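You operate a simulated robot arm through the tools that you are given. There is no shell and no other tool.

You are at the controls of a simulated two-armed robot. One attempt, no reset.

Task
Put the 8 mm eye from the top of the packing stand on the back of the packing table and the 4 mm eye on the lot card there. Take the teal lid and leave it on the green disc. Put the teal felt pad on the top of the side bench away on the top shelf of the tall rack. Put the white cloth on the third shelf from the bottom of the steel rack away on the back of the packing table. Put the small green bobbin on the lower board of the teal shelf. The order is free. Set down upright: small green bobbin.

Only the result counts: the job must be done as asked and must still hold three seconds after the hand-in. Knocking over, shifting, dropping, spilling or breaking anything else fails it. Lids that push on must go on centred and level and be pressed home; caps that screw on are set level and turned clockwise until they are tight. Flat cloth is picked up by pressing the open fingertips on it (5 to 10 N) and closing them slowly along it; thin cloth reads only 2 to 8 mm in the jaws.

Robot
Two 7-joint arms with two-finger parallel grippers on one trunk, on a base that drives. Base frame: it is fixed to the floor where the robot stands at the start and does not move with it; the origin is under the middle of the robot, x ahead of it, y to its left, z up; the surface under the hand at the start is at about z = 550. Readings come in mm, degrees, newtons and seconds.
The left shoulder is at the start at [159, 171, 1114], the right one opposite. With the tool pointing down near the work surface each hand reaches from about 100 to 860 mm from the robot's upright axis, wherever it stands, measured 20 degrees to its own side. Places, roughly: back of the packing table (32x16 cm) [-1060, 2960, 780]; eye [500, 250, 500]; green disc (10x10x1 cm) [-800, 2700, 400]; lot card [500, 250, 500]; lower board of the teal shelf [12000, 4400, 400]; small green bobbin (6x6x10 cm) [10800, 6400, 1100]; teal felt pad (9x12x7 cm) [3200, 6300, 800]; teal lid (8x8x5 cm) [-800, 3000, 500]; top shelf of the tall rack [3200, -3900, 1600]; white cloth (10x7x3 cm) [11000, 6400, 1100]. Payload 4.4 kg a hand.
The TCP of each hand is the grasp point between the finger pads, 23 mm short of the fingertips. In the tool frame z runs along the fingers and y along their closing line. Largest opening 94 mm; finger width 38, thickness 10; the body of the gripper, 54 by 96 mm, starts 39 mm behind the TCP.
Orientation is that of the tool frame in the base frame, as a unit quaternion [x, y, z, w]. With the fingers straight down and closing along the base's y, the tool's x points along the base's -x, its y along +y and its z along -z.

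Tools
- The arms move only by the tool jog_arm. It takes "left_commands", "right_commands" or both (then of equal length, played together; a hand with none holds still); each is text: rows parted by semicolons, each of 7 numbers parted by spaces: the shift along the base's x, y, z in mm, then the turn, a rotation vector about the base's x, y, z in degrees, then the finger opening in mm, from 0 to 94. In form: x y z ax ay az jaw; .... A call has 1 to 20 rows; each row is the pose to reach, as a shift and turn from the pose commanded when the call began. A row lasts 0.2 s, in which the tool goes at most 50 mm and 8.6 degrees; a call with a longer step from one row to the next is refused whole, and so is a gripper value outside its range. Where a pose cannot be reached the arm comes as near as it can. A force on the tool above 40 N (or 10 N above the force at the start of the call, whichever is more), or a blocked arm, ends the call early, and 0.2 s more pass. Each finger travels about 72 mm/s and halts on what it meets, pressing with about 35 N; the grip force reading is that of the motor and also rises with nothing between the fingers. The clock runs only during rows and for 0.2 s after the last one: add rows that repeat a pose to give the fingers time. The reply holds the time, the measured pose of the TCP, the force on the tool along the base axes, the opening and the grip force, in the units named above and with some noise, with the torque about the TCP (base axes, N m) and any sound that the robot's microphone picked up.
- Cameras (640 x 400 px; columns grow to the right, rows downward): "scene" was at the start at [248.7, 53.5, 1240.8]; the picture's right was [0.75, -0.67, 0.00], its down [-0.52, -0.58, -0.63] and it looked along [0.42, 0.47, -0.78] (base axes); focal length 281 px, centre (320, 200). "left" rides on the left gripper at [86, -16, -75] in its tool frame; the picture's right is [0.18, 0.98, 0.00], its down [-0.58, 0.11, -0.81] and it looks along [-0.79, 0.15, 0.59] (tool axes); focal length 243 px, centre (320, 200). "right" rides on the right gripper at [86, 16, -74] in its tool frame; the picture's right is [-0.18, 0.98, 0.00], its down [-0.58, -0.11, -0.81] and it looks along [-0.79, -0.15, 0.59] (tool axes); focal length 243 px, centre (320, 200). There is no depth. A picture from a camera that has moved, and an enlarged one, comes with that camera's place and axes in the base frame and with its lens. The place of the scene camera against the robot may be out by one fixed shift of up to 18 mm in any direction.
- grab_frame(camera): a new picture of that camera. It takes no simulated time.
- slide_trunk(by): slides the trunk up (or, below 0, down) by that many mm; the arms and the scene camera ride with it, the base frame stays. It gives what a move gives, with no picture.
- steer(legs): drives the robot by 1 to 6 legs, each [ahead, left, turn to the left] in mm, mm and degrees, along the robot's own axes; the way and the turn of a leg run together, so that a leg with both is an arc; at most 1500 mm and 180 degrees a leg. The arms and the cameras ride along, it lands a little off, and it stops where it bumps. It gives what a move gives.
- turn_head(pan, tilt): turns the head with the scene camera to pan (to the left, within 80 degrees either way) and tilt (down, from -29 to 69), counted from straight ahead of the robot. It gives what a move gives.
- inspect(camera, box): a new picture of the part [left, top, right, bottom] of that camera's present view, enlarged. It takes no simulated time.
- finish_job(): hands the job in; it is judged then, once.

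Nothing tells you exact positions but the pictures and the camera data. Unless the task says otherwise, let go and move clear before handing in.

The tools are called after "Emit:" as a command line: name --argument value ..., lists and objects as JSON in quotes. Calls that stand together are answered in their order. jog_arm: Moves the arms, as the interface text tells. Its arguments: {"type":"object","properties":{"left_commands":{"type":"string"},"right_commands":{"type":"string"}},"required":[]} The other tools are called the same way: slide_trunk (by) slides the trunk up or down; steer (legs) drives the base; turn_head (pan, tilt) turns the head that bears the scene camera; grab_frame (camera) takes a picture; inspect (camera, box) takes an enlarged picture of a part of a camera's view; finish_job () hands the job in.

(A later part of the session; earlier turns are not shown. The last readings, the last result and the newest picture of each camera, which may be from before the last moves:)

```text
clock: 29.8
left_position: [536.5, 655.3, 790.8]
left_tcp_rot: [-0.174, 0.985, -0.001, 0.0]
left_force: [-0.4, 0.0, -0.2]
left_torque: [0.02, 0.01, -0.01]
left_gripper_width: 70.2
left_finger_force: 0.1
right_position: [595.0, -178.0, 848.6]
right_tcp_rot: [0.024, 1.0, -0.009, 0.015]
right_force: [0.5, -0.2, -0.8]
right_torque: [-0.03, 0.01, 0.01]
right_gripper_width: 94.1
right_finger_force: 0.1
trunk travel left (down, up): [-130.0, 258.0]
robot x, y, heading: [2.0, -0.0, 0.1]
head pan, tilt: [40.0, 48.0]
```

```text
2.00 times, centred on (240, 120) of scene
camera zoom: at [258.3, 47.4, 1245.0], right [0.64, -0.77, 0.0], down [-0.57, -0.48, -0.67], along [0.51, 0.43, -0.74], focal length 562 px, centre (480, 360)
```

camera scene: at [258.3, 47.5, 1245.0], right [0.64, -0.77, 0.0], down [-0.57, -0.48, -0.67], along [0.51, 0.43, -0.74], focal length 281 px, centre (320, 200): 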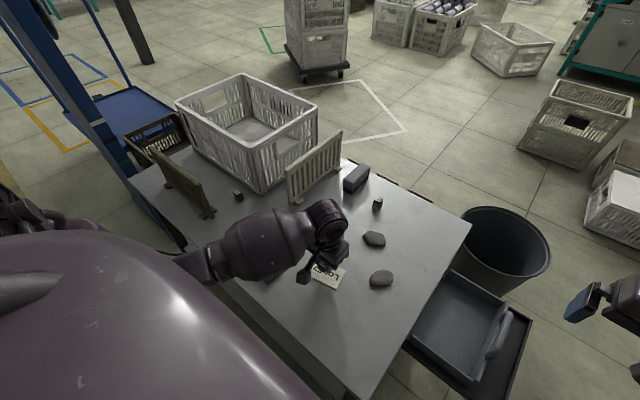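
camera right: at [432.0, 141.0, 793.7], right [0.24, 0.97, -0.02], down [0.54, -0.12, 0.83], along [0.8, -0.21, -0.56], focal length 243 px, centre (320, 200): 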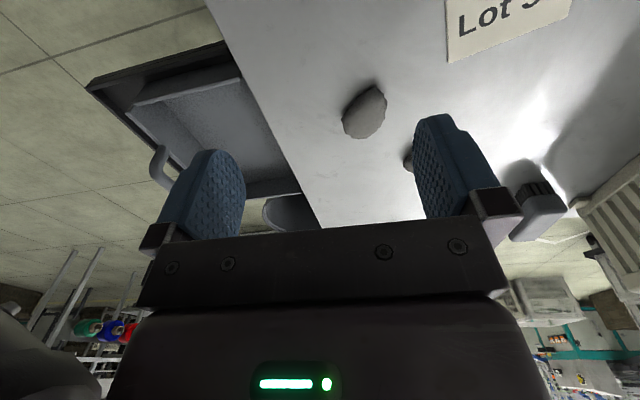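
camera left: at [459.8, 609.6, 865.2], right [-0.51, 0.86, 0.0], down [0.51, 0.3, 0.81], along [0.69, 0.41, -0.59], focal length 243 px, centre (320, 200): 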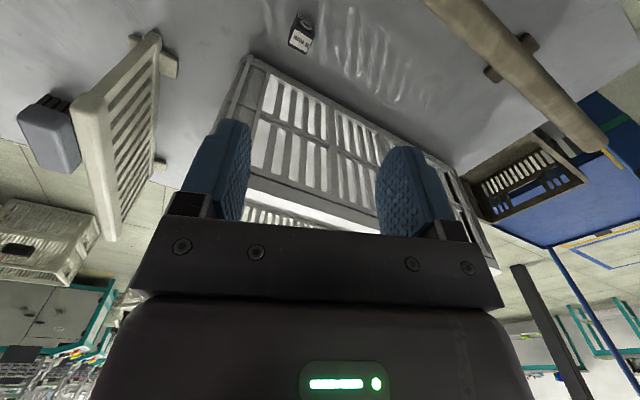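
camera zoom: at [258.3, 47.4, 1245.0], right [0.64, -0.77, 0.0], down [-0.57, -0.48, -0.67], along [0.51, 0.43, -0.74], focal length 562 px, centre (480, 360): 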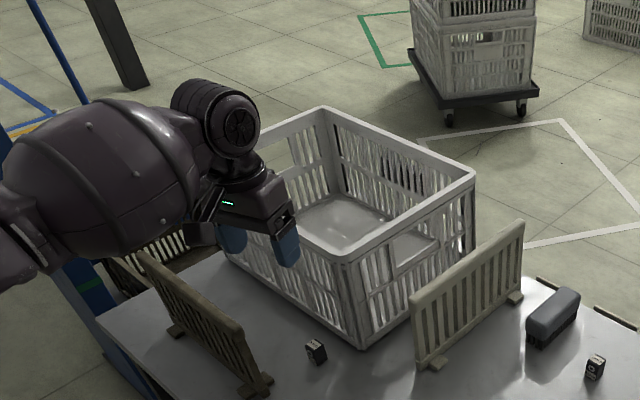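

Seen from here, the 8 mm eye stands in front of the crate's corner. I zoom in to measure it.

Emit:
inspect --camera "left" --box '[256, 0, 352, 60]'

Emit:
inspect --camera "left" --box '[200, 0, 560, 225]'

```text
6.67 times, centred on (304, 30) of left
camera zoom: at [459.8, 609.6, 865.2], right [-0.51, 0.86, 0.0], down [0.51, 0.3, 0.81], along [0.69, 0.41, -0.59], focal length 1618 px, centre (427, 1333)
```

zoom: 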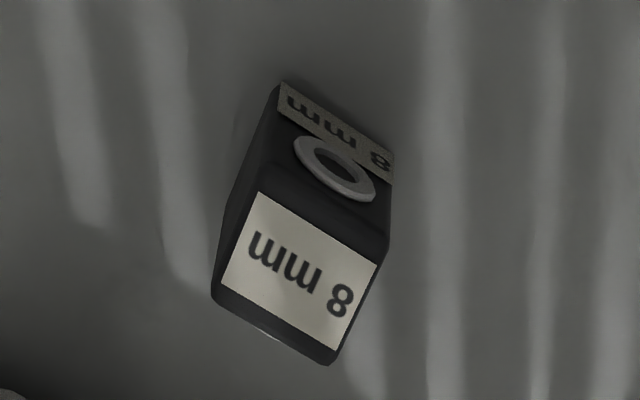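

```text
1.78 times, centred on (380, 112) of left
camera zoom: at [459.8, 609.6, 865.2], right [-0.51, 0.86, 0.0], down [0.51, 0.3, 0.81], along [0.69, 0.41, -0.59], focal length 431 px, centre (213, 356)
```

zoom: 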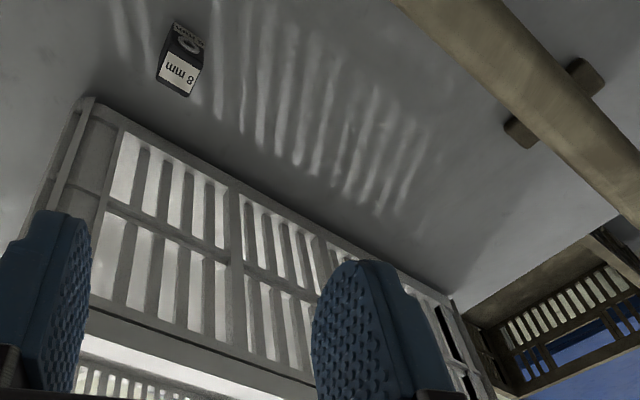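

The eye's centre is near (560.5, 646.5), almost square to the axes, with the crate face at x ≈ 620. I lean the hand back 10° from the crate and yaw it away from the fence, then descend partway and check.

Emit:
jog_arm --left_commands "8 -3 0 0.7 -2.4 -2 60; 16 -6 0 1.4 -4.8 -4 50; 24 -9 0 2.1 -7.2 -6 50; 24 -9 0 2.76 -9.64 -8 50; 24 -9 -30 2.76 -9.64 -8 50; 24 -9 -60 2.76 -9.64 -8 50; 24 -9 -90 2.76 -9.64 -8 50; 24 -9 -90 2.76 -9.64 -8 50"

Emit:
grab_frame --camera "left"

Emit:
inspect --camera "scene" --box '[80, 20, 400, 220]'

```text
clock: 31.6
left_position: [560.6, 645.3, 700.7]
left_tcp_rot: [-0.104, 0.991, 0.009, 0.087]
left_force: [1.2, 0.2, -0.9]
left_torque: [0.01, 0.0, 0.02]
left_gripper_width: 49.9
left_finger_force: 0.0
right_position: [594.3, -178.4, 848.7]
right_tcp_rot: [0.025, 1.0, -0.01, 0.017]
right_force: [-0.5, -0.6, 0.1]
right_torque: [-0.01, -0.01, -0.02]
right_gripper_width: 94.0
right_finger_force: 0.1
trunk travel left (down, up): [-130.0, 258.0]
robot x, y, heading: [1.7, -1.9, -0.1]
head pan, tilt: [40.0, 48.0]
```

```text
taken
camera left: at [468.2, 609.1, 758.7], right [-0.38, 0.92, -0.03], down [0.4, 0.2, 0.9], along [0.83, 0.33, -0.44], focal length 243 px, centre (320, 200)
```

left: 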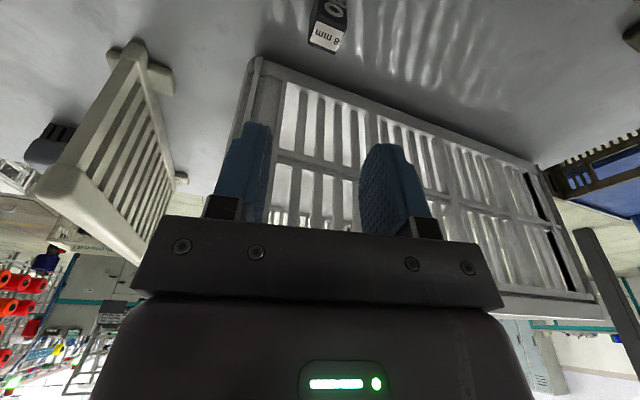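

```text
2.00 times, centred on (240, 120) of scene
camera zoom: at [258.2, 47.5, 1245.1], right [0.64, -0.77, 0.0], down [-0.57, -0.48, -0.67], along [0.51, 0.43, -0.74], focal length 562 px, centre (480, 360)
```

zoom: 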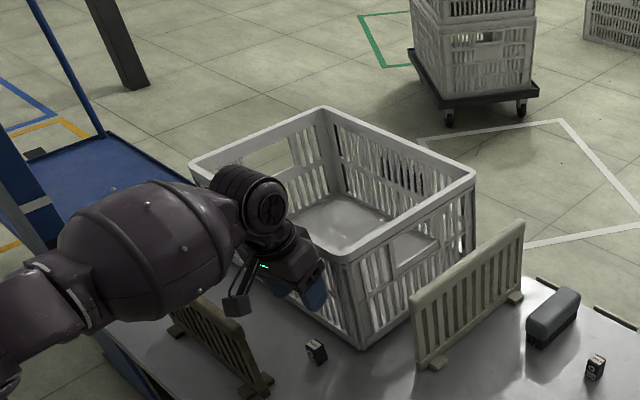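

The eye is still ahead below the fingers and the camera housing passes clear of the fence. I descend further to about 640 and look again.

Emit:
jog_arm --left_commands "0 0 -20 0 0 0 50; 0 0 -40 0 0 0 50; 0 0 -60 0 0 0 50; 0 0 -70 0 0 0 50; 0 0 -70 0 0 0 50"

Emit:
grab_frame --camera "left"

Emit:
inspect --camera "scene" --box '[120, 70, 312, 190]'

```text
clock: 32.8
left_position: [560.7, 644.5, 630.6]
left_tcp_rot: [-0.104, 0.991, 0.009, 0.086]
left_force: [0.4, -0.4, 0.3]
left_torque: [-0.01, -0.02, -0.03]
left_gripper_width: 50.0
left_finger_force: 0.0
right_position: [595.2, -178.8, 849.6]
right_tcp_rot: [0.026, 1.0, -0.009, 0.015]
right_force: [-0.2, 0.0, 0.2]
right_torque: [-0.01, 0.0, 0.02]
right_gripper_width: 94.4
right_finger_force: 0.0
trunk travel left (down, up): [-130.0, 258.0]
robot x, y, heading: [-0.3, 0.5, -0.0]
head pan, tilt: [40.0, 48.0]
```

```text
taken
camera left: at [467.5, 607.9, 688.8], right [-0.38, 0.92, -0.03], down [0.4, 0.2, 0.9], along [0.83, 0.33, -0.44], focal length 243 px, centre (320, 200)
```

left: 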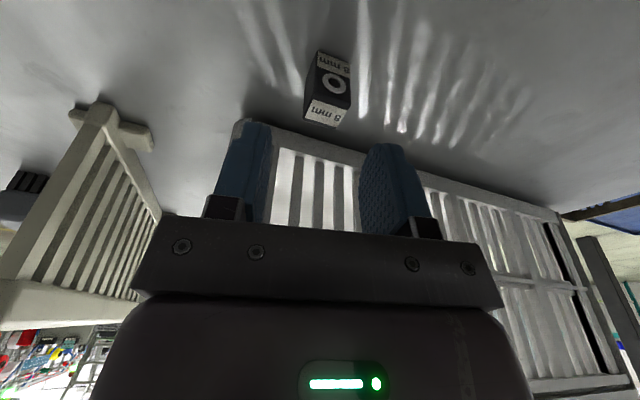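

```text
3.33 times, centred on (216, 130) of scene
camera zoom: at [258.3, 47.5, 1245.0], right [0.64, -0.77, 0.0], down [-0.57, -0.48, -0.67], along [0.51, 0.43, -0.74], focal length 937 px, centre (667, 433)
```

zoom: 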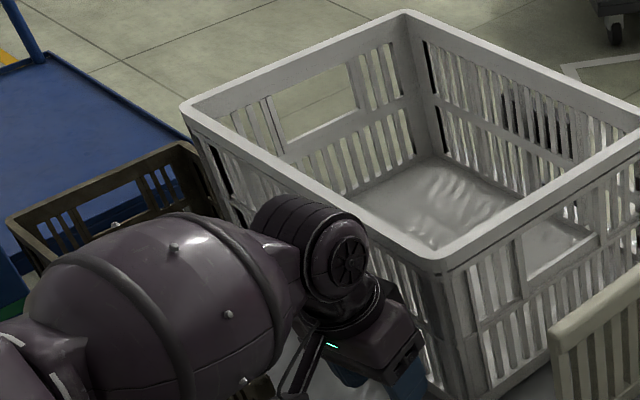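

The hand is lined up, but I measure the eye once more from this closer view before the last step down.

Emit:
inspect --camera "left" --box '[280, 40, 376, 140]'

```text
4.00 times, centred on (328, 90) of left
camera zoom: at [467.5, 607.9, 688.8], right [-0.38, 0.92, -0.03], down [0.4, 0.2, 0.9], along [0.83, 0.33, -0.44], focal length 970 px, centre (288, 640)
```

zoom: 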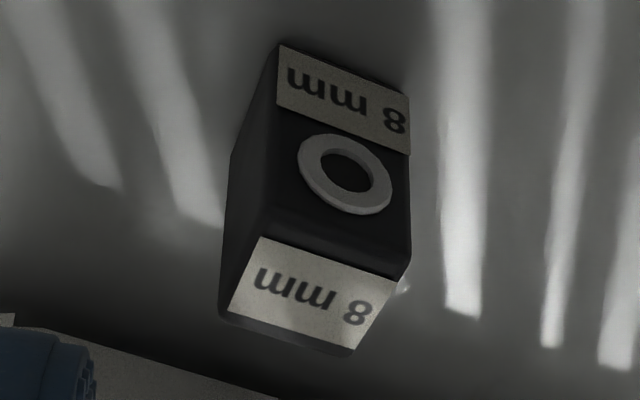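

The eye stays at about (560, 646.5), so I shift 2 mm and go down to gripping height, then look.

Emit:
jog_arm --left_commands "-0.5 2 -12 0 0 0 50; -0.5 2 -25 0 0 0 50; -0.5 2 -37 0 0 0 50; -0.5 2 -48 0 0 0 50; -0.5 2 -48 0 0 0 50"

Emit:
grab_frame --camera "left"

Emit:
inspect --camera "scene" --box '[120, 70, 312, 190]'

```text
clock: 34.0
left_position: [559.9, 645.9, 583.8]
left_tcp_rot: [-0.105, 0.991, 0.009, 0.087]
left_force: [-0.2, 0.2, -0.4]
left_torque: [0.03, 0.02, -0.02]
left_gripper_width: 49.9
left_finger_force: 0.0
right_position: [594.0, -177.9, 849.9]
right_tcp_rot: [0.025, 1.0, -0.009, 0.015]
right_force: [-0.5, -0.5, 0.3]
right_torque: [0.02, 0.01, -0.04]
right_gripper_width: 94.0
right_finger_force: 0.0
trunk travel left (down, up): [-130.0, 258.0]
robot x, y, heading: [-3.4, -2.2, 0.3]
head pan, tilt: [40.0, 48.0]
```

```text
taken
camera left: at [467.4, 609.7, 641.3], right [-0.38, 0.92, -0.03], down [0.4, 0.2, 0.89], along [0.83, 0.33, -0.45], focal length 243 px, centre (320, 200)
```

left: 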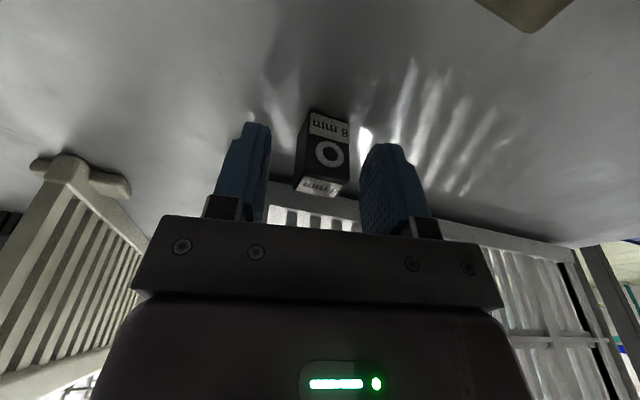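

```text
3.33 times, centred on (216, 130) of scene
camera zoom: at [258.3, 47.5, 1245.0], right [0.64, -0.77, 0.0], down [-0.57, -0.48, -0.67], along [0.51, 0.43, -0.74], focal length 937 px, centre (667, 433)
```

zoom: 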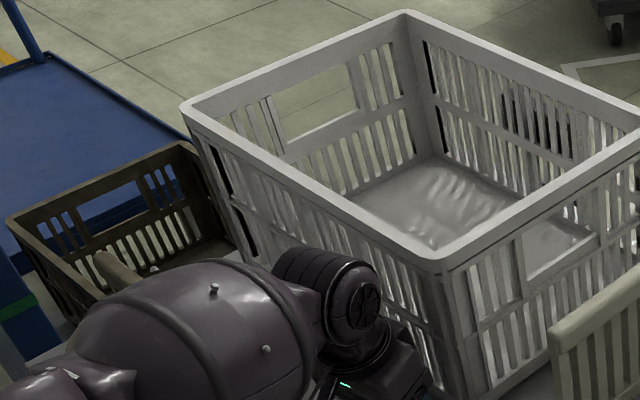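

The eye stands between the pads and nothing is touching. I close slowly and read the width before lifting.

Emit:
jog_arm --left_commands "0 0 0 0 0 0 44; 0 0 0 0 0 0 38; 0 0 0 0 0 0 32; 0 0 0 0 0 0 27; 0 0 0 0 0 0 23; 0 0 0 0 0 0 19; 0 0 0 0 0 0 12; 0 0 0 0 0 0 5; 0 0 0 0 0 0 5"

Emit:
grab_frame --camera "left"

```text
clock: 36.0
left_position: [559.8, 646.9, 583.7]
left_tcp_rot: [-0.105, 0.991, 0.009, 0.087]
left_force: [0.2, -0.3, 0.1]
left_torque: [0.01, 0.02, -0.03]
left_gripper_width: 21.2
left_finger_force: 35.2
right_position: [594.8, -178.8, 849.6]
right_tcp_rot: [0.025, 1.0, -0.008, 0.015]
right_force: [-0.6, 0.2, -1.0]
right_torque: [0.0, -0.01, -0.01]
right_gripper_width: 93.8
right_finger_force: 0.1
trunk travel left (down, up): [-130.0, 258.0]
robot x, y, heading: [-0.7, -2.1, -0.2]
head pan, tilt: [40.0, 48.0]
```

```text
taken
camera left: at [467.4, 609.8, 641.5], right [-0.38, 0.92, -0.03], down [0.4, 0.2, 0.89], along [0.83, 0.33, -0.45], focal length 243 px, centre (320, 200)
```

left: 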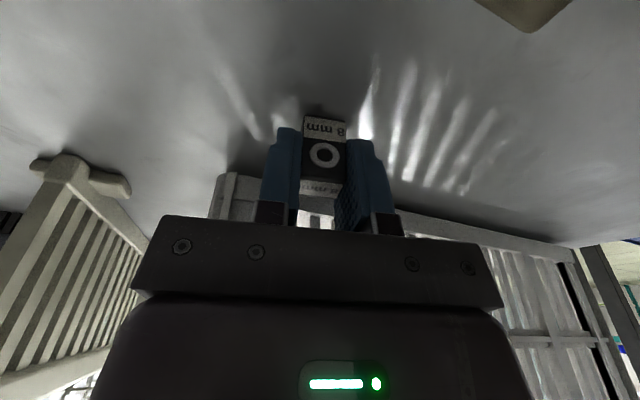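

The 8 mm eye is gripped at 21.2 mm. I lift it straight up slowly and check the grip.

Emit:
jog_arm --left_commands "0 0 2 0 0 0 5; 0 0 6 0 0 0 5; 0 0 12 0 0 0 5; 0 0 20 0 0 0 5; 0 0 30 0 0 0 5; 0 0 42 0 0 0 5; 0 0 56 0 0 0 5; 0 0 70 0 0 0 5; 0 0 70 0 0 0 5"

Emit:
grab_frame --camera "left"

```text
clock: 38.0
left_position: [560.5, 646.0, 652.9]
left_tcp_rot: [-0.104, 0.991, 0.008, 0.087]
left_force: [-0.1, -0.2, -0.3]
left_torque: [-0.01, 0.04, 0.0]
left_gripper_width: 21.1
left_finger_force: 35.5
right_position: [595.8, -177.3, 849.1]
right_tcp_rot: [0.025, 1.0, -0.009, 0.015]
right_force: [0.2, -0.7, -0.3]
right_torque: [-0.01, 0.01, -0.02]
right_gripper_width: 94.1
right_finger_force: 0.2
trunk travel left (down, up): [-130.0, 258.0]
robot x, y, heading: [-0.1, 2.1, 0.0]
head pan, tilt: [40.0, 48.0]
```

```text
taken
camera left: at [467.3, 609.8, 711.2], right [-0.38, 0.92, -0.03], down [0.4, 0.2, 0.89], along [0.83, 0.33, -0.45], focal length 243 px, centre (320, 200)
```

left: 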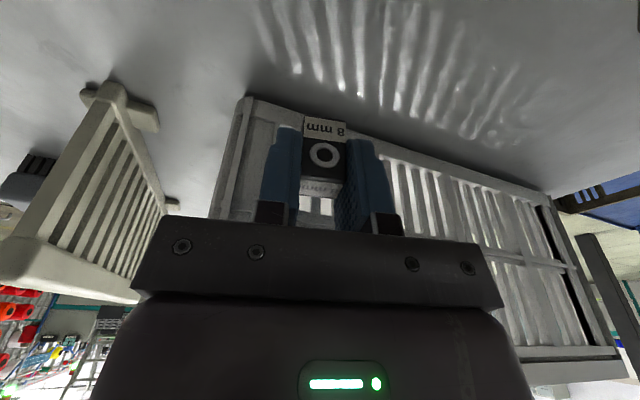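

The 8 mm eye is up and held firmly. I raise it clear of the crate and bring the hand in close to the body for driving.

Emit:
jog_arm --left_commands "0 0 40 0 0 0 5; 0 0 85 0 0 0 5; 0 0 130 0 0 0 5; 0 0 175 0 0 0 5; 0 0 205 0 0 0 5; -16 -40 210 -0.1 1 -1.2 5; -32 -80 215 -0.2 2 -2.4 5; -48 -120 220 -0.3 3 -3.6 5; -64 -160 225 -0.4 4 -4.8 5; -80 -200 230 -0.5 5 -6 5; -96 -240 235 -0.6 6 -7.2 5; -112 -280 240 -0.7 7 -8.4 5; -128 -320 245 -0.8 8 -9.6 5; -144 -360 247 -1 9 -11 5; -160 -396 247 -1.06 10 -12 5; -160 -396 247 -1.06 10 -12 5"

Emit:
grab_frame --camera "left"

Emit:
grab_frame --camera "scene"

```text
clock: 41.4
left_position: [450.3, 254.5, 883.8]
left_tcp_rot: [-0.001, 1.0, 0.0, -0.001]
left_force: [0.0, 0.5, -1.5]
left_torque: [-0.01, 0.03, -0.01]
left_gripper_width: 21.0
left_finger_force: 35.4
left hand out of reach, approached as far as the arm can: row 13, 14, 15, 16
right_position: [595.6, -178.6, 848.8]
right_tcp_rot: [0.023, 1.0, -0.009, 0.016]
right_force: [0.0, -0.1, 0.3]
right_torque: [0.0, 0.03, -0.02]
right_gripper_width: 93.9
right_finger_force: 0.1
trunk travel left (down, up): [-130.0, 258.0]
robot x, y, heading: [0.5, 1.2, 0.1]
head pan, tilt: [40.0, 48.0]
```

```text
taken
camera left: at [363.5, 238.3, 958.0], right [-0.19, 0.98, 0.0], down [0.58, 0.11, 0.81], along [0.79, 0.15, -0.59], focal length 243 px, centre (320, 200)
```

left: 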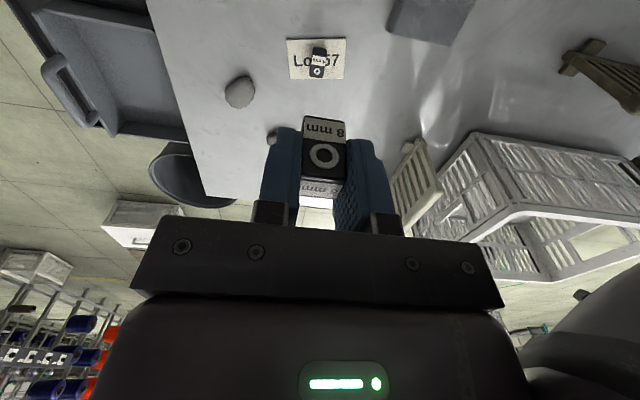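

```text
taken
camera scene: at [258.2, 47.5, 1245.1], right [0.64, -0.77, 0.0], down [-0.57, -0.48, -0.67], along [0.51, 0.43, -0.74], focal length 281 px, centre (320, 200)
```

scene: 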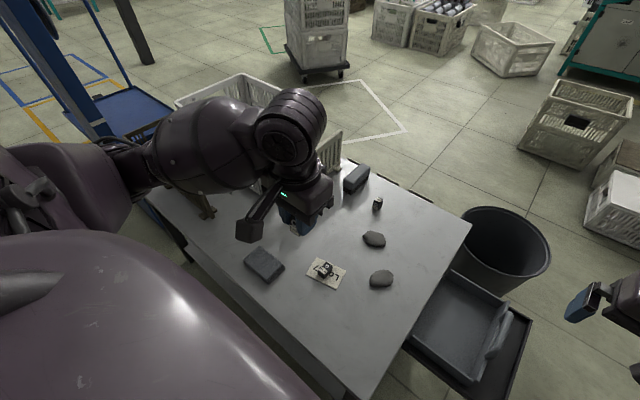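

The 4 mm eye lies on the card and the 8 mm eye is in the left hand. Before driving I look toward the packing table on the left and behind me.

Emit:
turn_head --pan 79 --tilt 20

Emit:
grab_frame --camera "scene"

Emit:
inspect --camera "scene" --box '[0, 100, 240, 250]'

Emit:
turn_head --pan -79 --tilt 40

Emit:
grab_frame --camera "scene"

```text
clock: 42.5
left_position: [450.0, 254.4, 884.2]
left_tcp_rot: [-0.002, 1.0, 0.0, 0.0]
left_force: [0.1, 0.0, -0.6]
left_torque: [-0.01, 0.02, -0.02]
left_gripper_width: 21.2
left_finger_force: 35.2
right_position: [595.7, -178.5, 848.4]
right_tcp_rot: [0.024, 1.0, -0.009, 0.016]
right_force: [0.0, 0.1, -0.1]
right_torque: [0.03, 0.01, 0.0]
right_gripper_width: 94.0
right_finger_force: 0.1
trunk travel left (down, up): [-130.0, 258.0]
robot x, y, heading: [-0.3, -0.2, 0.2]
head pan, tilt: [79.0, 20.0]
```

```text
taken
camera scene: at [215.9, 88.2, 1287.7], right [0.98, -0.19, 0.0], down [-0.07, -0.34, -0.94], along [0.18, 0.92, -0.34], focal length 281 px, centre (320, 200)
```

scene: 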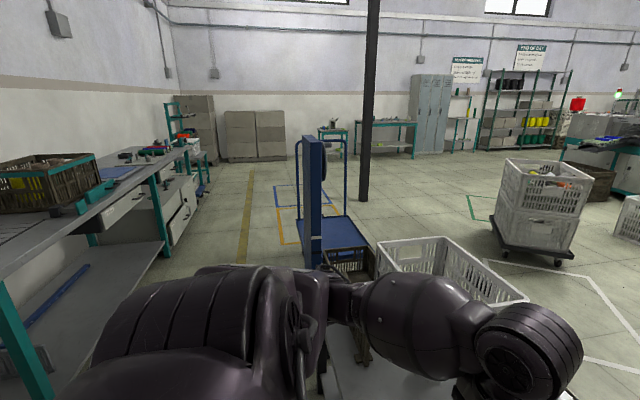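

```text
2.67 times, centred on (120, 175) of scene
camera zoom: at [215.9, 88.2, 1287.7], right [0.98, -0.19, 0.0], down [-0.07, -0.34, -0.94], along [0.18, 0.92, -0.34], focal length 750 px, centre (853, 267)
```

zoom: 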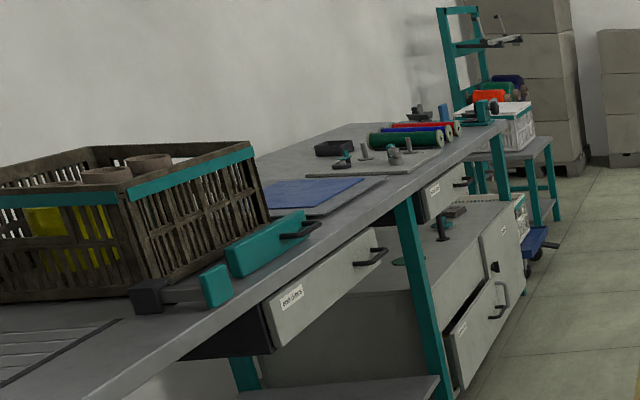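

```text
clock: 44.9
left_position: [449.9, 254.9, 883.2]
left_tcp_rot: [-0.001, 1.0, 0.0, -0.001]
left_force: [0.0, -0.3, -0.1]
left_torque: [0.03, -0.02, -0.01]
left_gripper_width: 21.2
left_finger_force: 34.9
right_position: [594.8, -178.2, 848.7]
right_tcp_rot: [0.025, 1.0, -0.01, 0.015]
right_force: [-0.1, -0.1, 0.5]
right_torque: [-0.01, -0.01, 0.01]
right_gripper_width: 94.1
right_finger_force: 0.1
trunk travel left (down, up): [-130.0, 258.0]
robot x, y, heading: [-2.9, -1.4, -0.1]
head pan, tilt: [-79.0, 40.0]
```

```text
taken
camera scene: at [214.3, -86.6, 1256.4], right [-0.98, -0.19, 0.0], down [-0.12, 0.63, -0.77], along [0.15, -0.75, -0.64], focal length 281 px, centre (320, 200)
```

scene: 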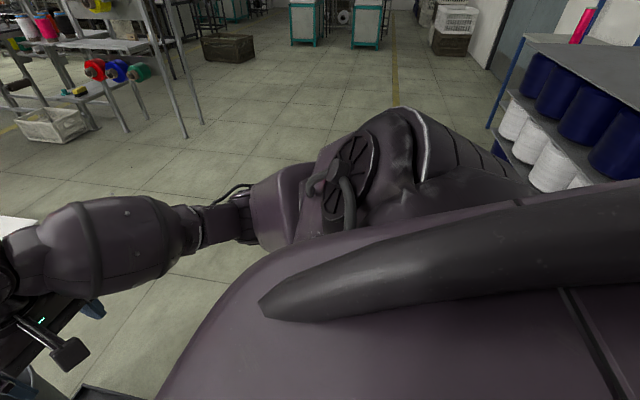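

I see the packing table as a long bench on the left with its front edge near x ≈ -570, and a lower shelf at z ≈ 400 that seems to hold the disc and lid. I back off a little and turn left toward it.

Emit:
steer --legs '[[-200, 0, 0], [0, 0, 45]]'

Emit:
turn_head --pan 45 --tilt 25

Emit:
grab_frame --camera "scene"

```text
clock: 48.5
left_position: [-58.4, 496.3, 884.4]
left_tcp_rot: [-0.376, 0.927, 0.0, -0.001]
left_force: [-0.3, 0.0, -0.5]
left_torque: [-0.01, 0.0, -0.01]
left_gripper_width: 20.9
left_finger_force: 34.6
right_position: [346.5, 287.4, 848.1]
right_tcp_rot: [-0.353, 0.935, -0.004, 0.018]
right_force: [-0.2, -0.5, -0.3]
right_torque: [0.01, -0.02, 0.02]
right_gripper_width: 94.0
right_finger_force: 0.0
trunk travel left (down, up): [-130.0, 258.0]
robot x, y, heading: [-199.1, 2.5, 44.3]
head pan, tilt: [-79.0, 40.0]
```

```text
clock: 50.6
left_position: [-57.5, 496.0, 884.6]
left_tcp_rot: [-0.377, 0.926, -0.001, 0.0]
left_force: [0.2, -0.1, 0.3]
left_torque: [0.0, 0.0, -0.03]
left_gripper_width: 20.9
left_finger_force: 34.9
right_position: [346.4, 286.7, 848.3]
right_tcp_rot: [-0.353, 0.935, -0.002, 0.019]
right_force: [0.4, -0.3, 0.0]
right_torque: [0.02, 0.02, 0.01]
right_gripper_width: 94.2
right_finger_force: 0.0
trunk travel left (down, up): [-130.0, 258.0]
robot x, y, heading: [-202.9, 2.6, 43.9]
head pan, tilt: [45.0, 25.0]
```

```text
taken
camera scene: at [-60.2, 227.4, 1279.7], right [1.0, -0.02, 0.0], down [-0.01, -0.42, -0.91], along [0.01, 0.91, -0.42], focal length 281 px, centre (320, 200)
```

scene: 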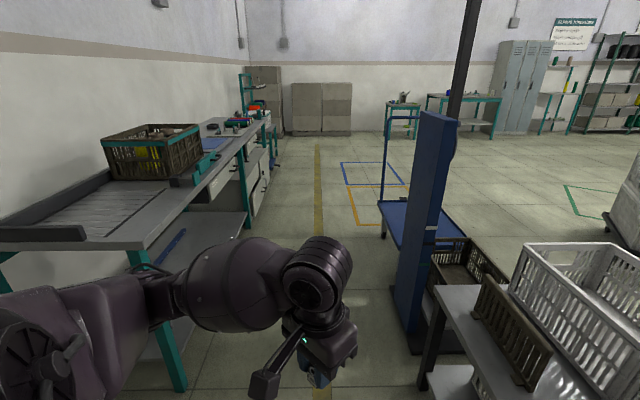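

The corridor between the bench and the blue stacker is about 940 mm wide. I raise the trunk and bring the left hand forward so that the elbows stay narrow and high.

Emit:
slide_trunk --by 200

Emit:
jog_arm --left_commands "35 7 0 0 0 0 5; 70 15 0 0 0 0 5; 105 22 0 0 0 0 5; 140 30 0 0 0 0 5; 173 37 0 0 0 0 5; 173 37 0 0 0 0 5"

Emit:
grab_frame --camera "scene"

```text
clock: 52.8
left_position: [-57.2, 497.1, 1083.4]
left_tcp_rot: [-0.376, 0.926, -0.001, -0.001]
left_force: [0.4, 0.0, -0.3]
left_torque: [-0.02, -0.03, 0.04]
left_gripper_width: 21.0
left_finger_force: 35.1
right_position: [347.6, 286.6, 1047.0]
right_tcp_rot: [-0.353, 0.935, -0.004, 0.018]
right_force: [-0.4, -0.1, 0.5]
right_torque: [0.03, 0.0, 0.01]
right_gripper_width: 94.0
right_finger_force: 0.0
trunk travel left (down, up): [-330.0, 58.0]
robot x, y, heading: [-204.1, 2.1, 44.0]
head pan, tilt: [45.0, 25.0]
```

```text
clock: 54.2
left_position: [114.3, 532.2, 1085.2]
left_tcp_rot: [-0.376, 0.927, 0.0, 0.0]
left_force: [-0.5, 0.1, -0.5]
left_torque: [0.0, 0.0, -0.01]
left_gripper_width: 21.1
left_finger_force: 35.2
right_position: [346.6, 287.6, 1048.5]
right_tcp_rot: [-0.353, 0.935, -0.003, 0.019]
right_force: [0.0, -0.8, -0.4]
right_torque: [0.03, 0.0, 0.02]
right_gripper_width: 94.2
right_finger_force: 0.1
trunk travel left (down, up): [-330.0, 58.0]
robot x, y, heading: [-203.8, 1.6, 44.3]
head pan, tilt: [45.0, 25.0]
```

```text
taken
camera scene: at [-161.9, 129.6, 1498.2], right [1.0, -0.01, 0.0], down [-0.01, -0.42, -0.91], along [0.01, 0.91, -0.42], focal length 281 px, centre (320, 200)
```

scene: 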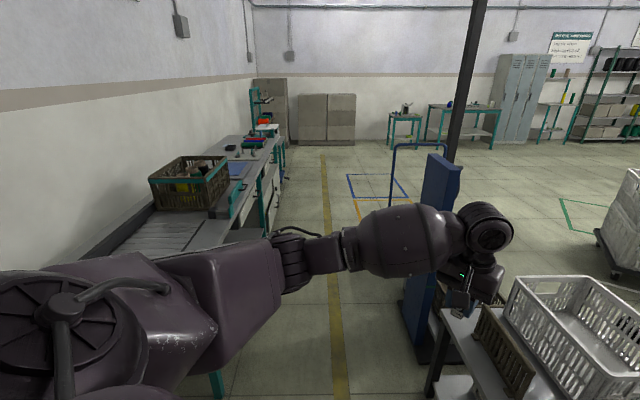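

The raised left arm is now narrow and above the bench's crate. I turn to face along the bench and drive forward in steps.

Emit:
steer --legs '[[0, 0, 46], [900, 0, 0]]'

Emit:
turn_head --pan 40 --tilt 30

Emit:
grab_frame --camera "scene"

Emit:
inspect --camera "scene" --box '[200, 60, 440, 210]'

```text
clock: 61.0
left_position: [-344.1, 1505.4, 1081.6]
left_tcp_rot: [-0.701, 0.713, -0.001, 0.0]
left_force: [0.8, 0.5, 0.2]
left_torque: [-0.01, 0.0, 0.0]
left_gripper_width: 21.1
left_finger_force: 35.4
right_position: [-5.4, 1495.5, 1047.9]
right_tcp_rot: [-0.684, 0.729, 0.004, 0.016]
right_force: [0.5, 0.0, 0.1]
right_torque: [-0.02, 0.02, 0.02]
right_gripper_width: 93.8
right_finger_force: 0.1
trunk travel left (down, up): [-330.0, 58.0]
robot x, y, heading: [-191.1, 904.6, 88.8]
head pan, tilt: [45.0, 25.0]
```

```text
clock: 61.6
left_position: [-344.8, 1505.4, 1083.7]
left_tcp_rot: [-0.702, 0.712, 0.0, -0.001]
left_force: [0.2, -0.5, 0.5]
left_torque: [0.01, 0.01, -0.01]
left_gripper_width: 21.2
left_finger_force: 35.1
right_position: [-5.4, 1495.4, 1048.9]
right_tcp_rot: [-0.684, 0.729, 0.005, 0.017]
right_force: [-0.5, 0.3, -0.2]
right_torque: [0.0, 0.0, 0.03]
right_gripper_width: 93.9
right_finger_force: 0.1
trunk travel left (down, up): [-330.0, 58.0]
robot x, y, heading: [-192.6, 905.5, 89.3]
head pan, tilt: [40.0, 30.0]
```

```text
taken
camera scene: at [-250.0, 1028.7, 1490.2], right [0.78, 0.63, 0.0], down [0.31, -0.39, -0.87], along [-0.55, 0.67, -0.5], focal length 281 px, centre (320, 200)
```

scene: 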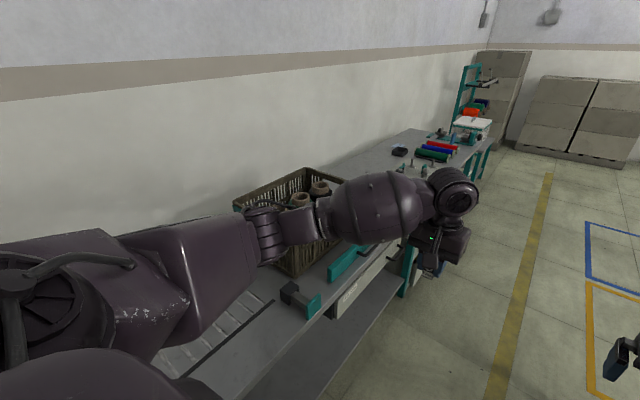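

```text
2.67 times, centred on (320, 135) of scene
camera zoom: at [-250.0, 1028.7, 1490.2], right [0.78, 0.63, 0.0], down [0.31, -0.39, -0.87], along [-0.55, 0.67, -0.5], focal length 750 px, centre (320, 373)
```

zoom: 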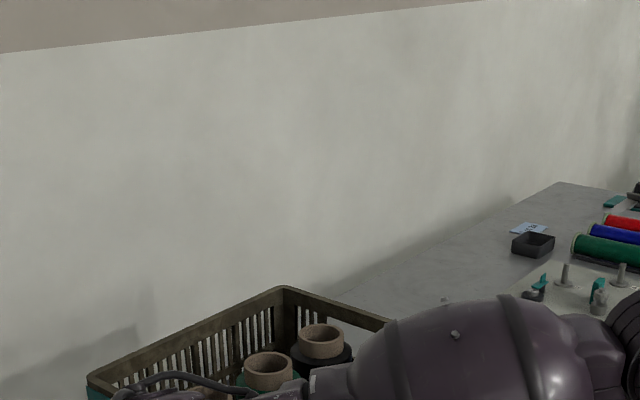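

I keep driving along the bench to see its far part, where the disc, lid and back area should be.

Emit:
steer --legs '[[1000, 0, 0]]'

Emit:
turn_head --pan 60 --tilt 35

Emit:
grab_frame --camera "scene"

Emit:
turn_head --pan 10 --tilt 25

Emit:
grab_frame --camera "scene"

```text
clock: 66.8
left_position: [-320.8, 2494.6, 1083.4]
left_tcp_rot: [-0.699, 0.715, -0.001, -0.001]
left_force: [-0.5, 0.6, -0.4]
left_torque: [-0.03, 0.0, -0.02]
left_gripper_width: 21.0
left_finger_force: 34.6
right_position: [19.4, 2481.7, 1049.7]
right_tcp_rot: [-0.681, 0.732, 0.004, 0.018]
right_force: [0.3, 0.4, 0.1]
right_torque: [-0.02, 0.01, 0.02]
right_gripper_width: 93.8
right_finger_force: 0.1
trunk travel left (down, up): [-330.0, 58.0]
robot x, y, heading: [-172.7, 1891.8, 88.8]
head pan, tilt: [40.0, 30.0]
```

```text
clock: 67.6
left_position: [-319.3, 2495.4, 1083.2]
left_tcp_rot: [-0.699, 0.715, -0.001, 0.0]
left_force: [-0.3, 0.1, -0.7]
left_torque: [0.01, 0.0, -0.01]
left_gripper_width: 21.1
left_finger_force: 35.0
right_position: [18.3, 2482.2, 1048.8]
right_tcp_rot: [-0.681, 0.732, 0.004, 0.017]
right_force: [-0.2, -0.5, -0.3]
right_torque: [-0.01, 0.03, -0.01]
right_gripper_width: 93.8
right_finger_force: 0.0
trunk travel left (down, up): [-330.0, 58.0]
robot x, y, heading: [-173.2, 1892.4, 89.0]
head pan, tilt: [60.0, 35.0]
```

```text
taken
camera scene: at [-247.8, 1991.9, 1482.4], right [0.52, 0.85, 0.0], down [0.49, -0.3, -0.82], along [-0.7, 0.43, -0.57], focal length 281 px, centre (320, 200)
```

scene: 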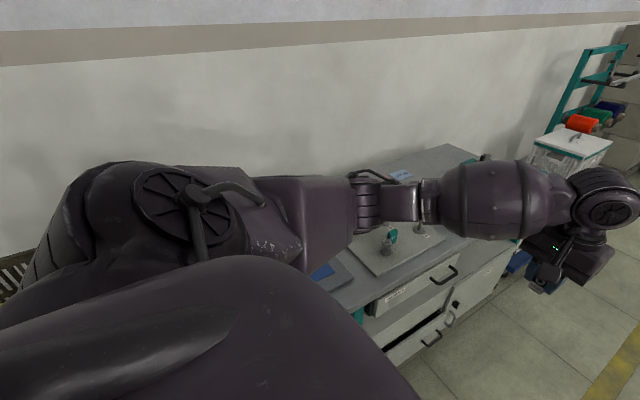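

```text
clock: 68.8
left_position: [-318.8, 2493.3, 1084.1]
left_tcp_rot: [-0.699, 0.715, -0.001, -0.001]
left_force: [0.1, 0.6, -0.5]
left_torque: [-0.01, 0.01, -0.02]
left_gripper_width: 20.9
left_finger_force: 35.2
right_position: [18.3, 2481.2, 1049.4]
right_tcp_rot: [-0.681, 0.732, 0.004, 0.017]
right_force: [-0.6, 0.1, 0.4]
right_torque: [0.01, -0.01, 0.01]
right_gripper_width: 94.1
right_finger_force: 0.1
trunk travel left (down, up): [-330.0, 58.0]
robot x, y, heading: [-172.1, 1893.9, 88.7]
head pan, tilt: [10.0, 25.0]
```

```text
taken
camera scene: at [-186.6, 2037.0, 1498.2], right [0.99, 0.15, 0.0], down [0.06, -0.42, -0.91], along [-0.14, 0.9, -0.42], focal length 281 px, centre (320, 200)
```

scene: 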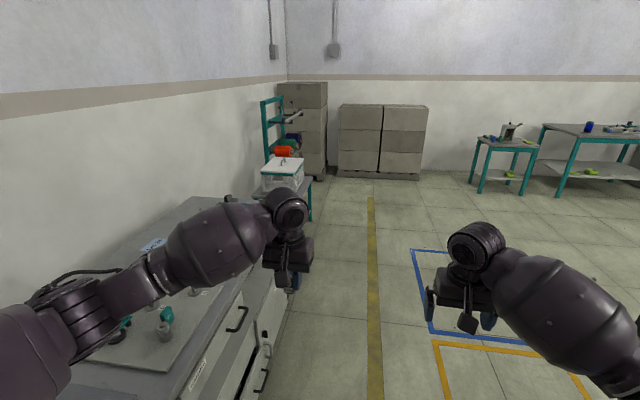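

The bench's far part lies ahead on my left, with drawers and handles on its front. I drive on and then turn to face it.

Emit:
steer --legs '[[950, -20, 0], [0, 0, 45], [0, 0, 46]]'

Emit:
turn_head --pan 0 --tilt 45

Emit:
grab_frame --camera "scene"

```text
clock: 78.0
left_position: [-729.3, 2670.4, 1083.4]
left_tcp_rot: [1.0, 0.01, 0.0, 0.0]
left_force: [-0.2, -0.1, -0.5]
left_torque: [-0.01, 0.01, 0.0]
left_gripper_width: 20.7
left_finger_force: 34.9
right_position: [-733.3, 3008.3, 1047.8]
right_tcp_rot: [1.0, -0.013, -0.015, -0.01]
right_force: [-0.2, -0.5, 0.6]
right_torque: [-0.04, 0.01, 0.0]
right_gripper_width: 94.0
right_finger_force: 0.0
trunk travel left (down, up): [-330.0, 58.0]
robot x, y, heading: [-132.2, 2839.5, -178.5]
head pan, tilt: [10.0, 25.0]
```

```text
clock: 78.8
left_position: [-730.6, 2670.6, 1084.1]
left_tcp_rot: [1.0, 0.012, 0.001, -0.001]
left_force: [-0.5, 0.1, 0.2]
left_torque: [0.01, 0.0, 0.02]
left_gripper_width: 20.9
left_finger_force: 35.3
right_position: [-732.9, 3010.6, 1048.3]
right_tcp_rot: [1.0, -0.012, -0.015, -0.01]
right_force: [0.3, 0.1, -0.3]
right_torque: [0.0, -0.01, 0.02]
right_gripper_width: 93.6
right_finger_force: 0.1
trunk travel left (down, up): [-330.0, 58.0]
robot x, y, heading: [-133.7, 2848.0, -178.9]
head pan, tilt: [0.0, 45.0]
```

```text
taken
camera scene: at [-274.4, 2838.1, 1467.7], right [-0.02, 1.0, 0.0], down [0.71, 0.02, -0.71], along [-0.71, -0.02, -0.71], focal length 281 px, centre (320, 200)
```

scene: 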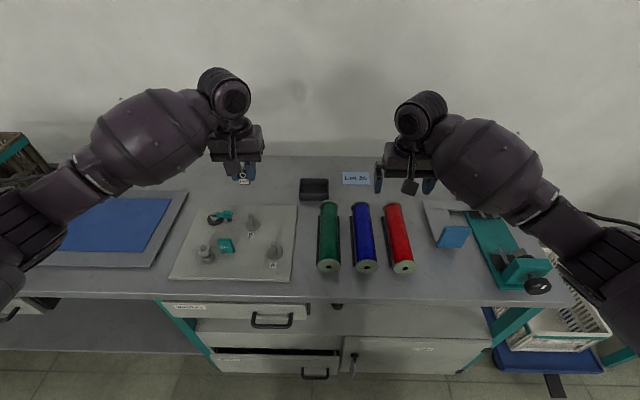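

I now face the packing table: a pegboard, three rolls, a dark tray and a small card near the back area at about (-1060, 2960). I zoom in on the details.

Emit:
inspect --camera "scene" --box '[270, 140, 430, 240]'

Emit:
inspect --camera "scene" --box '[160, 180, 320, 280]'

Emit:
turn_head --pan 0 --tilt 62

Emit:
grab_frame --camera "scene"

Emit:
grab_frame --camera "left"

Emit:
grab_frame --camera "right"

```text
4.00 times, centred on (350, 190) of scene
camera zoom: at [-274.4, 2838.1, 1467.7], right [-0.02, 1.0, 0.0], down [0.71, 0.02, -0.71], along [-0.71, -0.02, -0.71], focal length 1125 px, centre (200, 240)
```

zoom: 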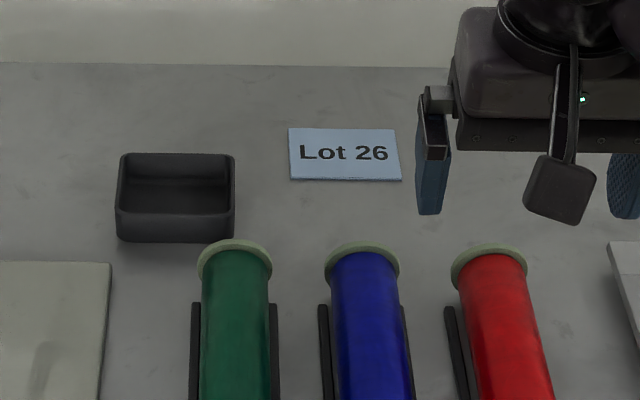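

```text
4.00 times, centred on (240, 230) of scene
camera zoom: at [-274.4, 2838.1, 1467.7], right [-0.02, 1.0, 0.0], down [0.71, 0.02, -0.71], along [-0.71, -0.02, -0.71], focal length 1125 px, centre (640, 80)
```

zoom: 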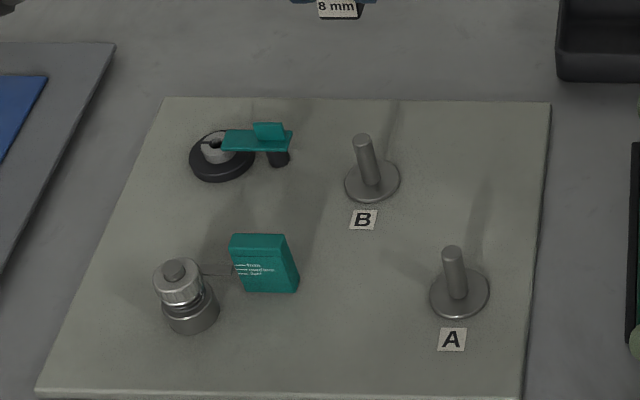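

```text
clock: 79.6
left_position: [-730.7, 2670.5, 1083.3]
left_tcp_rot: [1.0, 0.011, 0.0, 0.0]
left_force: [0.8, 0.2, -0.6]
left_torque: [0.0, 0.0, -0.01]
left_gripper_width: 21.1
left_finger_force: 35.3
right_position: [-733.4, 3009.3, 1049.9]
right_tcp_rot: [1.0, -0.014, -0.016, -0.009]
right_force: [-0.4, 0.9, 0.1]
right_torque: [0.0, -0.03, 0.01]
right_gripper_width: 94.1
right_finger_force: 0.0
trunk travel left (down, up): [-330.0, 58.0]
robot x, y, heading: [-134.6, 2842.8, -178.7]
head pan, tilt: [0.0, 62.0]
```

```text
taken
camera scene: at [-257.4, 2838.6, 1445.9], right [-0.02, 1.0, 0.0], down [0.88, 0.02, -0.47], along [-0.47, -0.01, -0.88], focal length 281 px, centre (320, 200)
```

scene: 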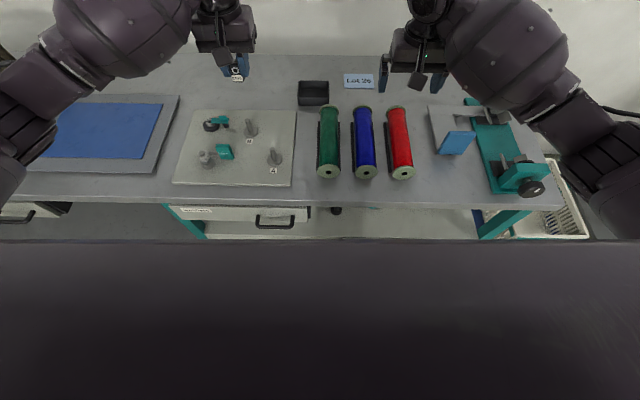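

```text
taken
camera left: at [-644.1, 2689.1, 1157.5], right [0.21, -0.98, 0.0], down [-0.58, -0.12, 0.81], along [-0.79, -0.17, -0.59], focal length 243 px, centre (320, 200)
```

left: 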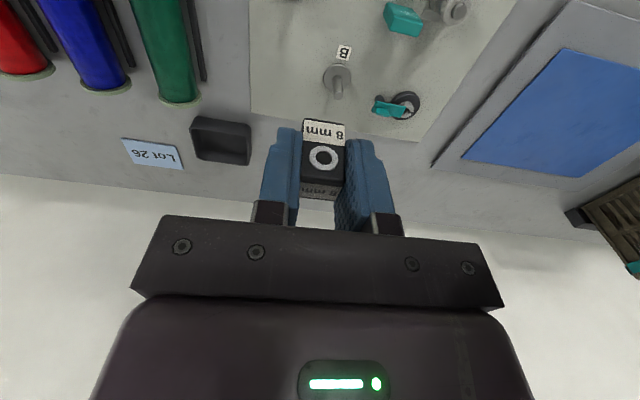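

```text
taken
camera right: at [-644.9, 2989.5, 1120.3], right [-0.21, -0.98, -0.01], down [-0.55, 0.11, 0.83], along [-0.81, 0.18, -0.56], focal length 243 px, centre (320, 200)
```

right: 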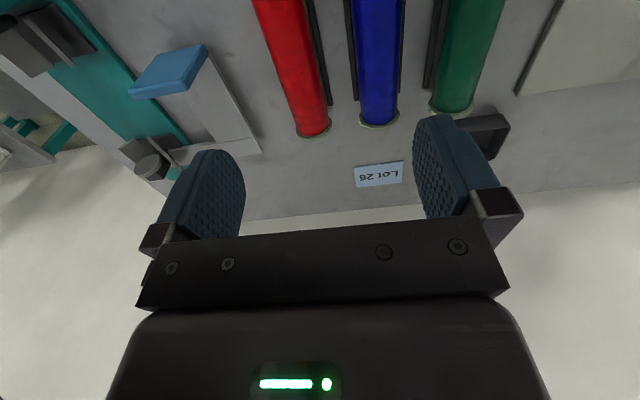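

The back area holds a "Lot 26" card and a small dark tray beside free space. I need to know how near my base can go, so I look down at both sides and into the space under the table top.

Emit:
turn_head --pan 75 --tilt 69

Emit:
grab_frame --camera "scene"

Emit:
turn_head --pan -75 --tilt 69

Emit:
grab_frame --camera "scene"

```text
clock: 81.1
left_position: [-729.5, 2671.4, 1083.5]
left_tcp_rot: [1.0, 0.012, 0.001, 0.0]
left_force: [-0.2, -0.1, -0.2]
left_torque: [-0.02, 0.01, 0.0]
left_gripper_width: 21.1
left_finger_force: 34.3
right_position: [-732.6, 3008.5, 1048.4]
right_tcp_rot: [1.0, -0.013, -0.016, -0.009]
right_force: [0.7, 0.4, 0.0]
right_torque: [0.02, 0.0, 0.04]
right_gripper_width: 94.2
right_finger_force: 0.0
trunk travel left (down, up): [-330.0, 58.0]
robot x, y, heading: [-133.1, 2843.5, -178.7]
head pan, tilt: [75.0, 68.8]
```

```text
taken
camera scene: at [-206.4, 2785.7, 1438.7], right [-0.97, 0.24, 0.0], down [0.22, 0.91, -0.36], along [-0.09, -0.35, -0.93], focal length 281 px, centre (320, 200)
```

scene: 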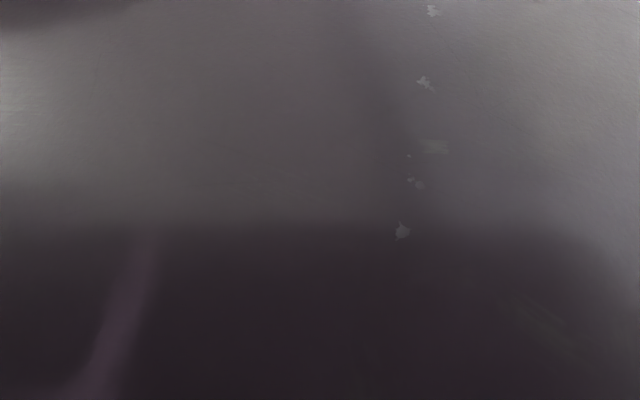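

```text
clock: 83.4
left_position: [-730.3, 2670.1, 1083.0]
left_tcp_rot: [1.0, 0.012, 0.001, -0.001]
left_force: [-0.3, 0.5, -1.1]
left_torque: [0.02, 0.03, -0.02]
left_gripper_width: 21.3
left_finger_force: 34.7
right_position: [-733.4, 3009.9, 1048.5]
right_tcp_rot: [1.0, -0.013, -0.016, -0.009]
right_force: [-0.3, 0.6, -1.1]
right_torque: [0.01, -0.04, 0.01]
right_gripper_width: 93.8
right_finger_force: 0.1
trunk travel left (down, up): [-330.0, 58.0]
robot x, y, heading: [-134.9, 2844.3, -178.6]
head pan, tilt: [-75.0, 68.8]
```

```text
taken
camera scene: at [-208.8, 2893.7, 1438.7], right [0.96, 0.28, 0.0], down [0.26, -0.89, -0.36], along [-0.1, 0.35, -0.93], focal length 281 px, centre (320, 200)
```

scene: 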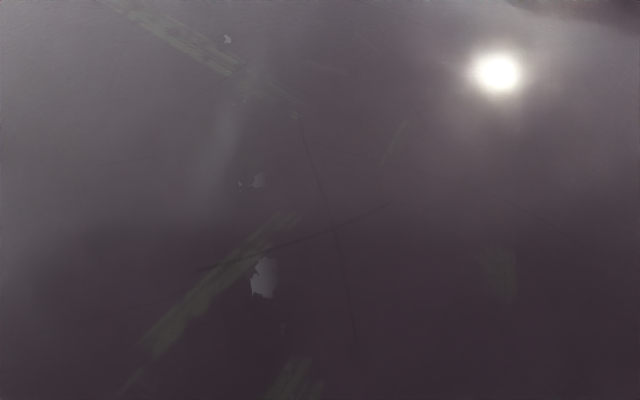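

The head cannot see past my own chest. I turn the free right hand around so that its camera looks back at my base and the table's front edge.

Emit:
jog_arm --right_commands "0 0 10 0 0 8.5 94; 0 0 20 0 0 17 94; 0 0 30 0 0 25.5 94; 0 0 40 0 0 34 94; 0 0 50 0 0 42.5 94; 0 0 50 0 0 51 94; 0 0 50 0 0 59.5 94; 0 0 50 0 0 68 94; 0 0 50 0 0 76.5 94; 0 0 50 0 0 85 94; 0 0 50 0 0 93.5 94; 0 0 50 0 0 102 94; 0 0 50 0 0 110 94; 0 0 50 0 0 118 94; 0 0 50 0 0 126 94; 0 0 50 0 0 134 94"

Emit:
grab_frame --camera "right"

```text
clock: 86.8
left_position: [-729.3, 2670.2, 1084.1]
left_tcp_rot: [1.0, 0.011, 0.001, 0.0]
left_force: [-0.2, 0.4, 0.0]
left_torque: [0.01, 0.0, -0.01]
left_gripper_width: 20.8
left_finger_force: 35.0
right_position: [-733.7, 3008.5, 1099.5]
right_tcp_rot: [0.401, 0.916, -0.014, 0.01]
right_force: [-0.3, -0.1, 0.4]
right_torque: [-0.02, 0.03, 0.0]
right_gripper_width: 93.9
right_finger_force: 0.1
trunk travel left (down, up): [-330.0, 58.0]
robot x, y, heading: [-132.1, 2842.4, -178.8]
head pan, tilt: [-75.0, 68.8]
```

```text
taken
camera right: at [-780.3, 3086.8, 1170.6], right [0.85, 0.53, -0.01], down [0.31, -0.47, 0.83], along [0.43, -0.7, -0.56], focal length 243 px, centre (320, 200)
```

right: 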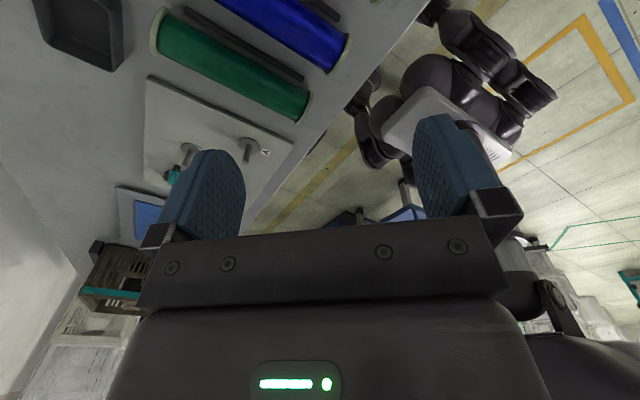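

The camera now sees my base upside down in the upper right. I zoom in on it.

Emit:
inspect --camera "right" --box '[320, 0, 640, 200]'

```text
2.00 times, centred on (480, 100) of right
camera zoom: at [-780.3, 3086.8, 1170.6], right [0.85, 0.53, -0.01], down [0.31, -0.47, 0.83], along [0.43, -0.7, -0.56], focal length 485 px, centre (0, 400)
```

zoom: 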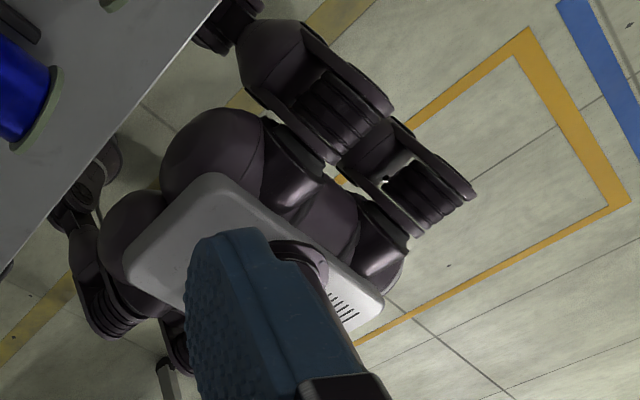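

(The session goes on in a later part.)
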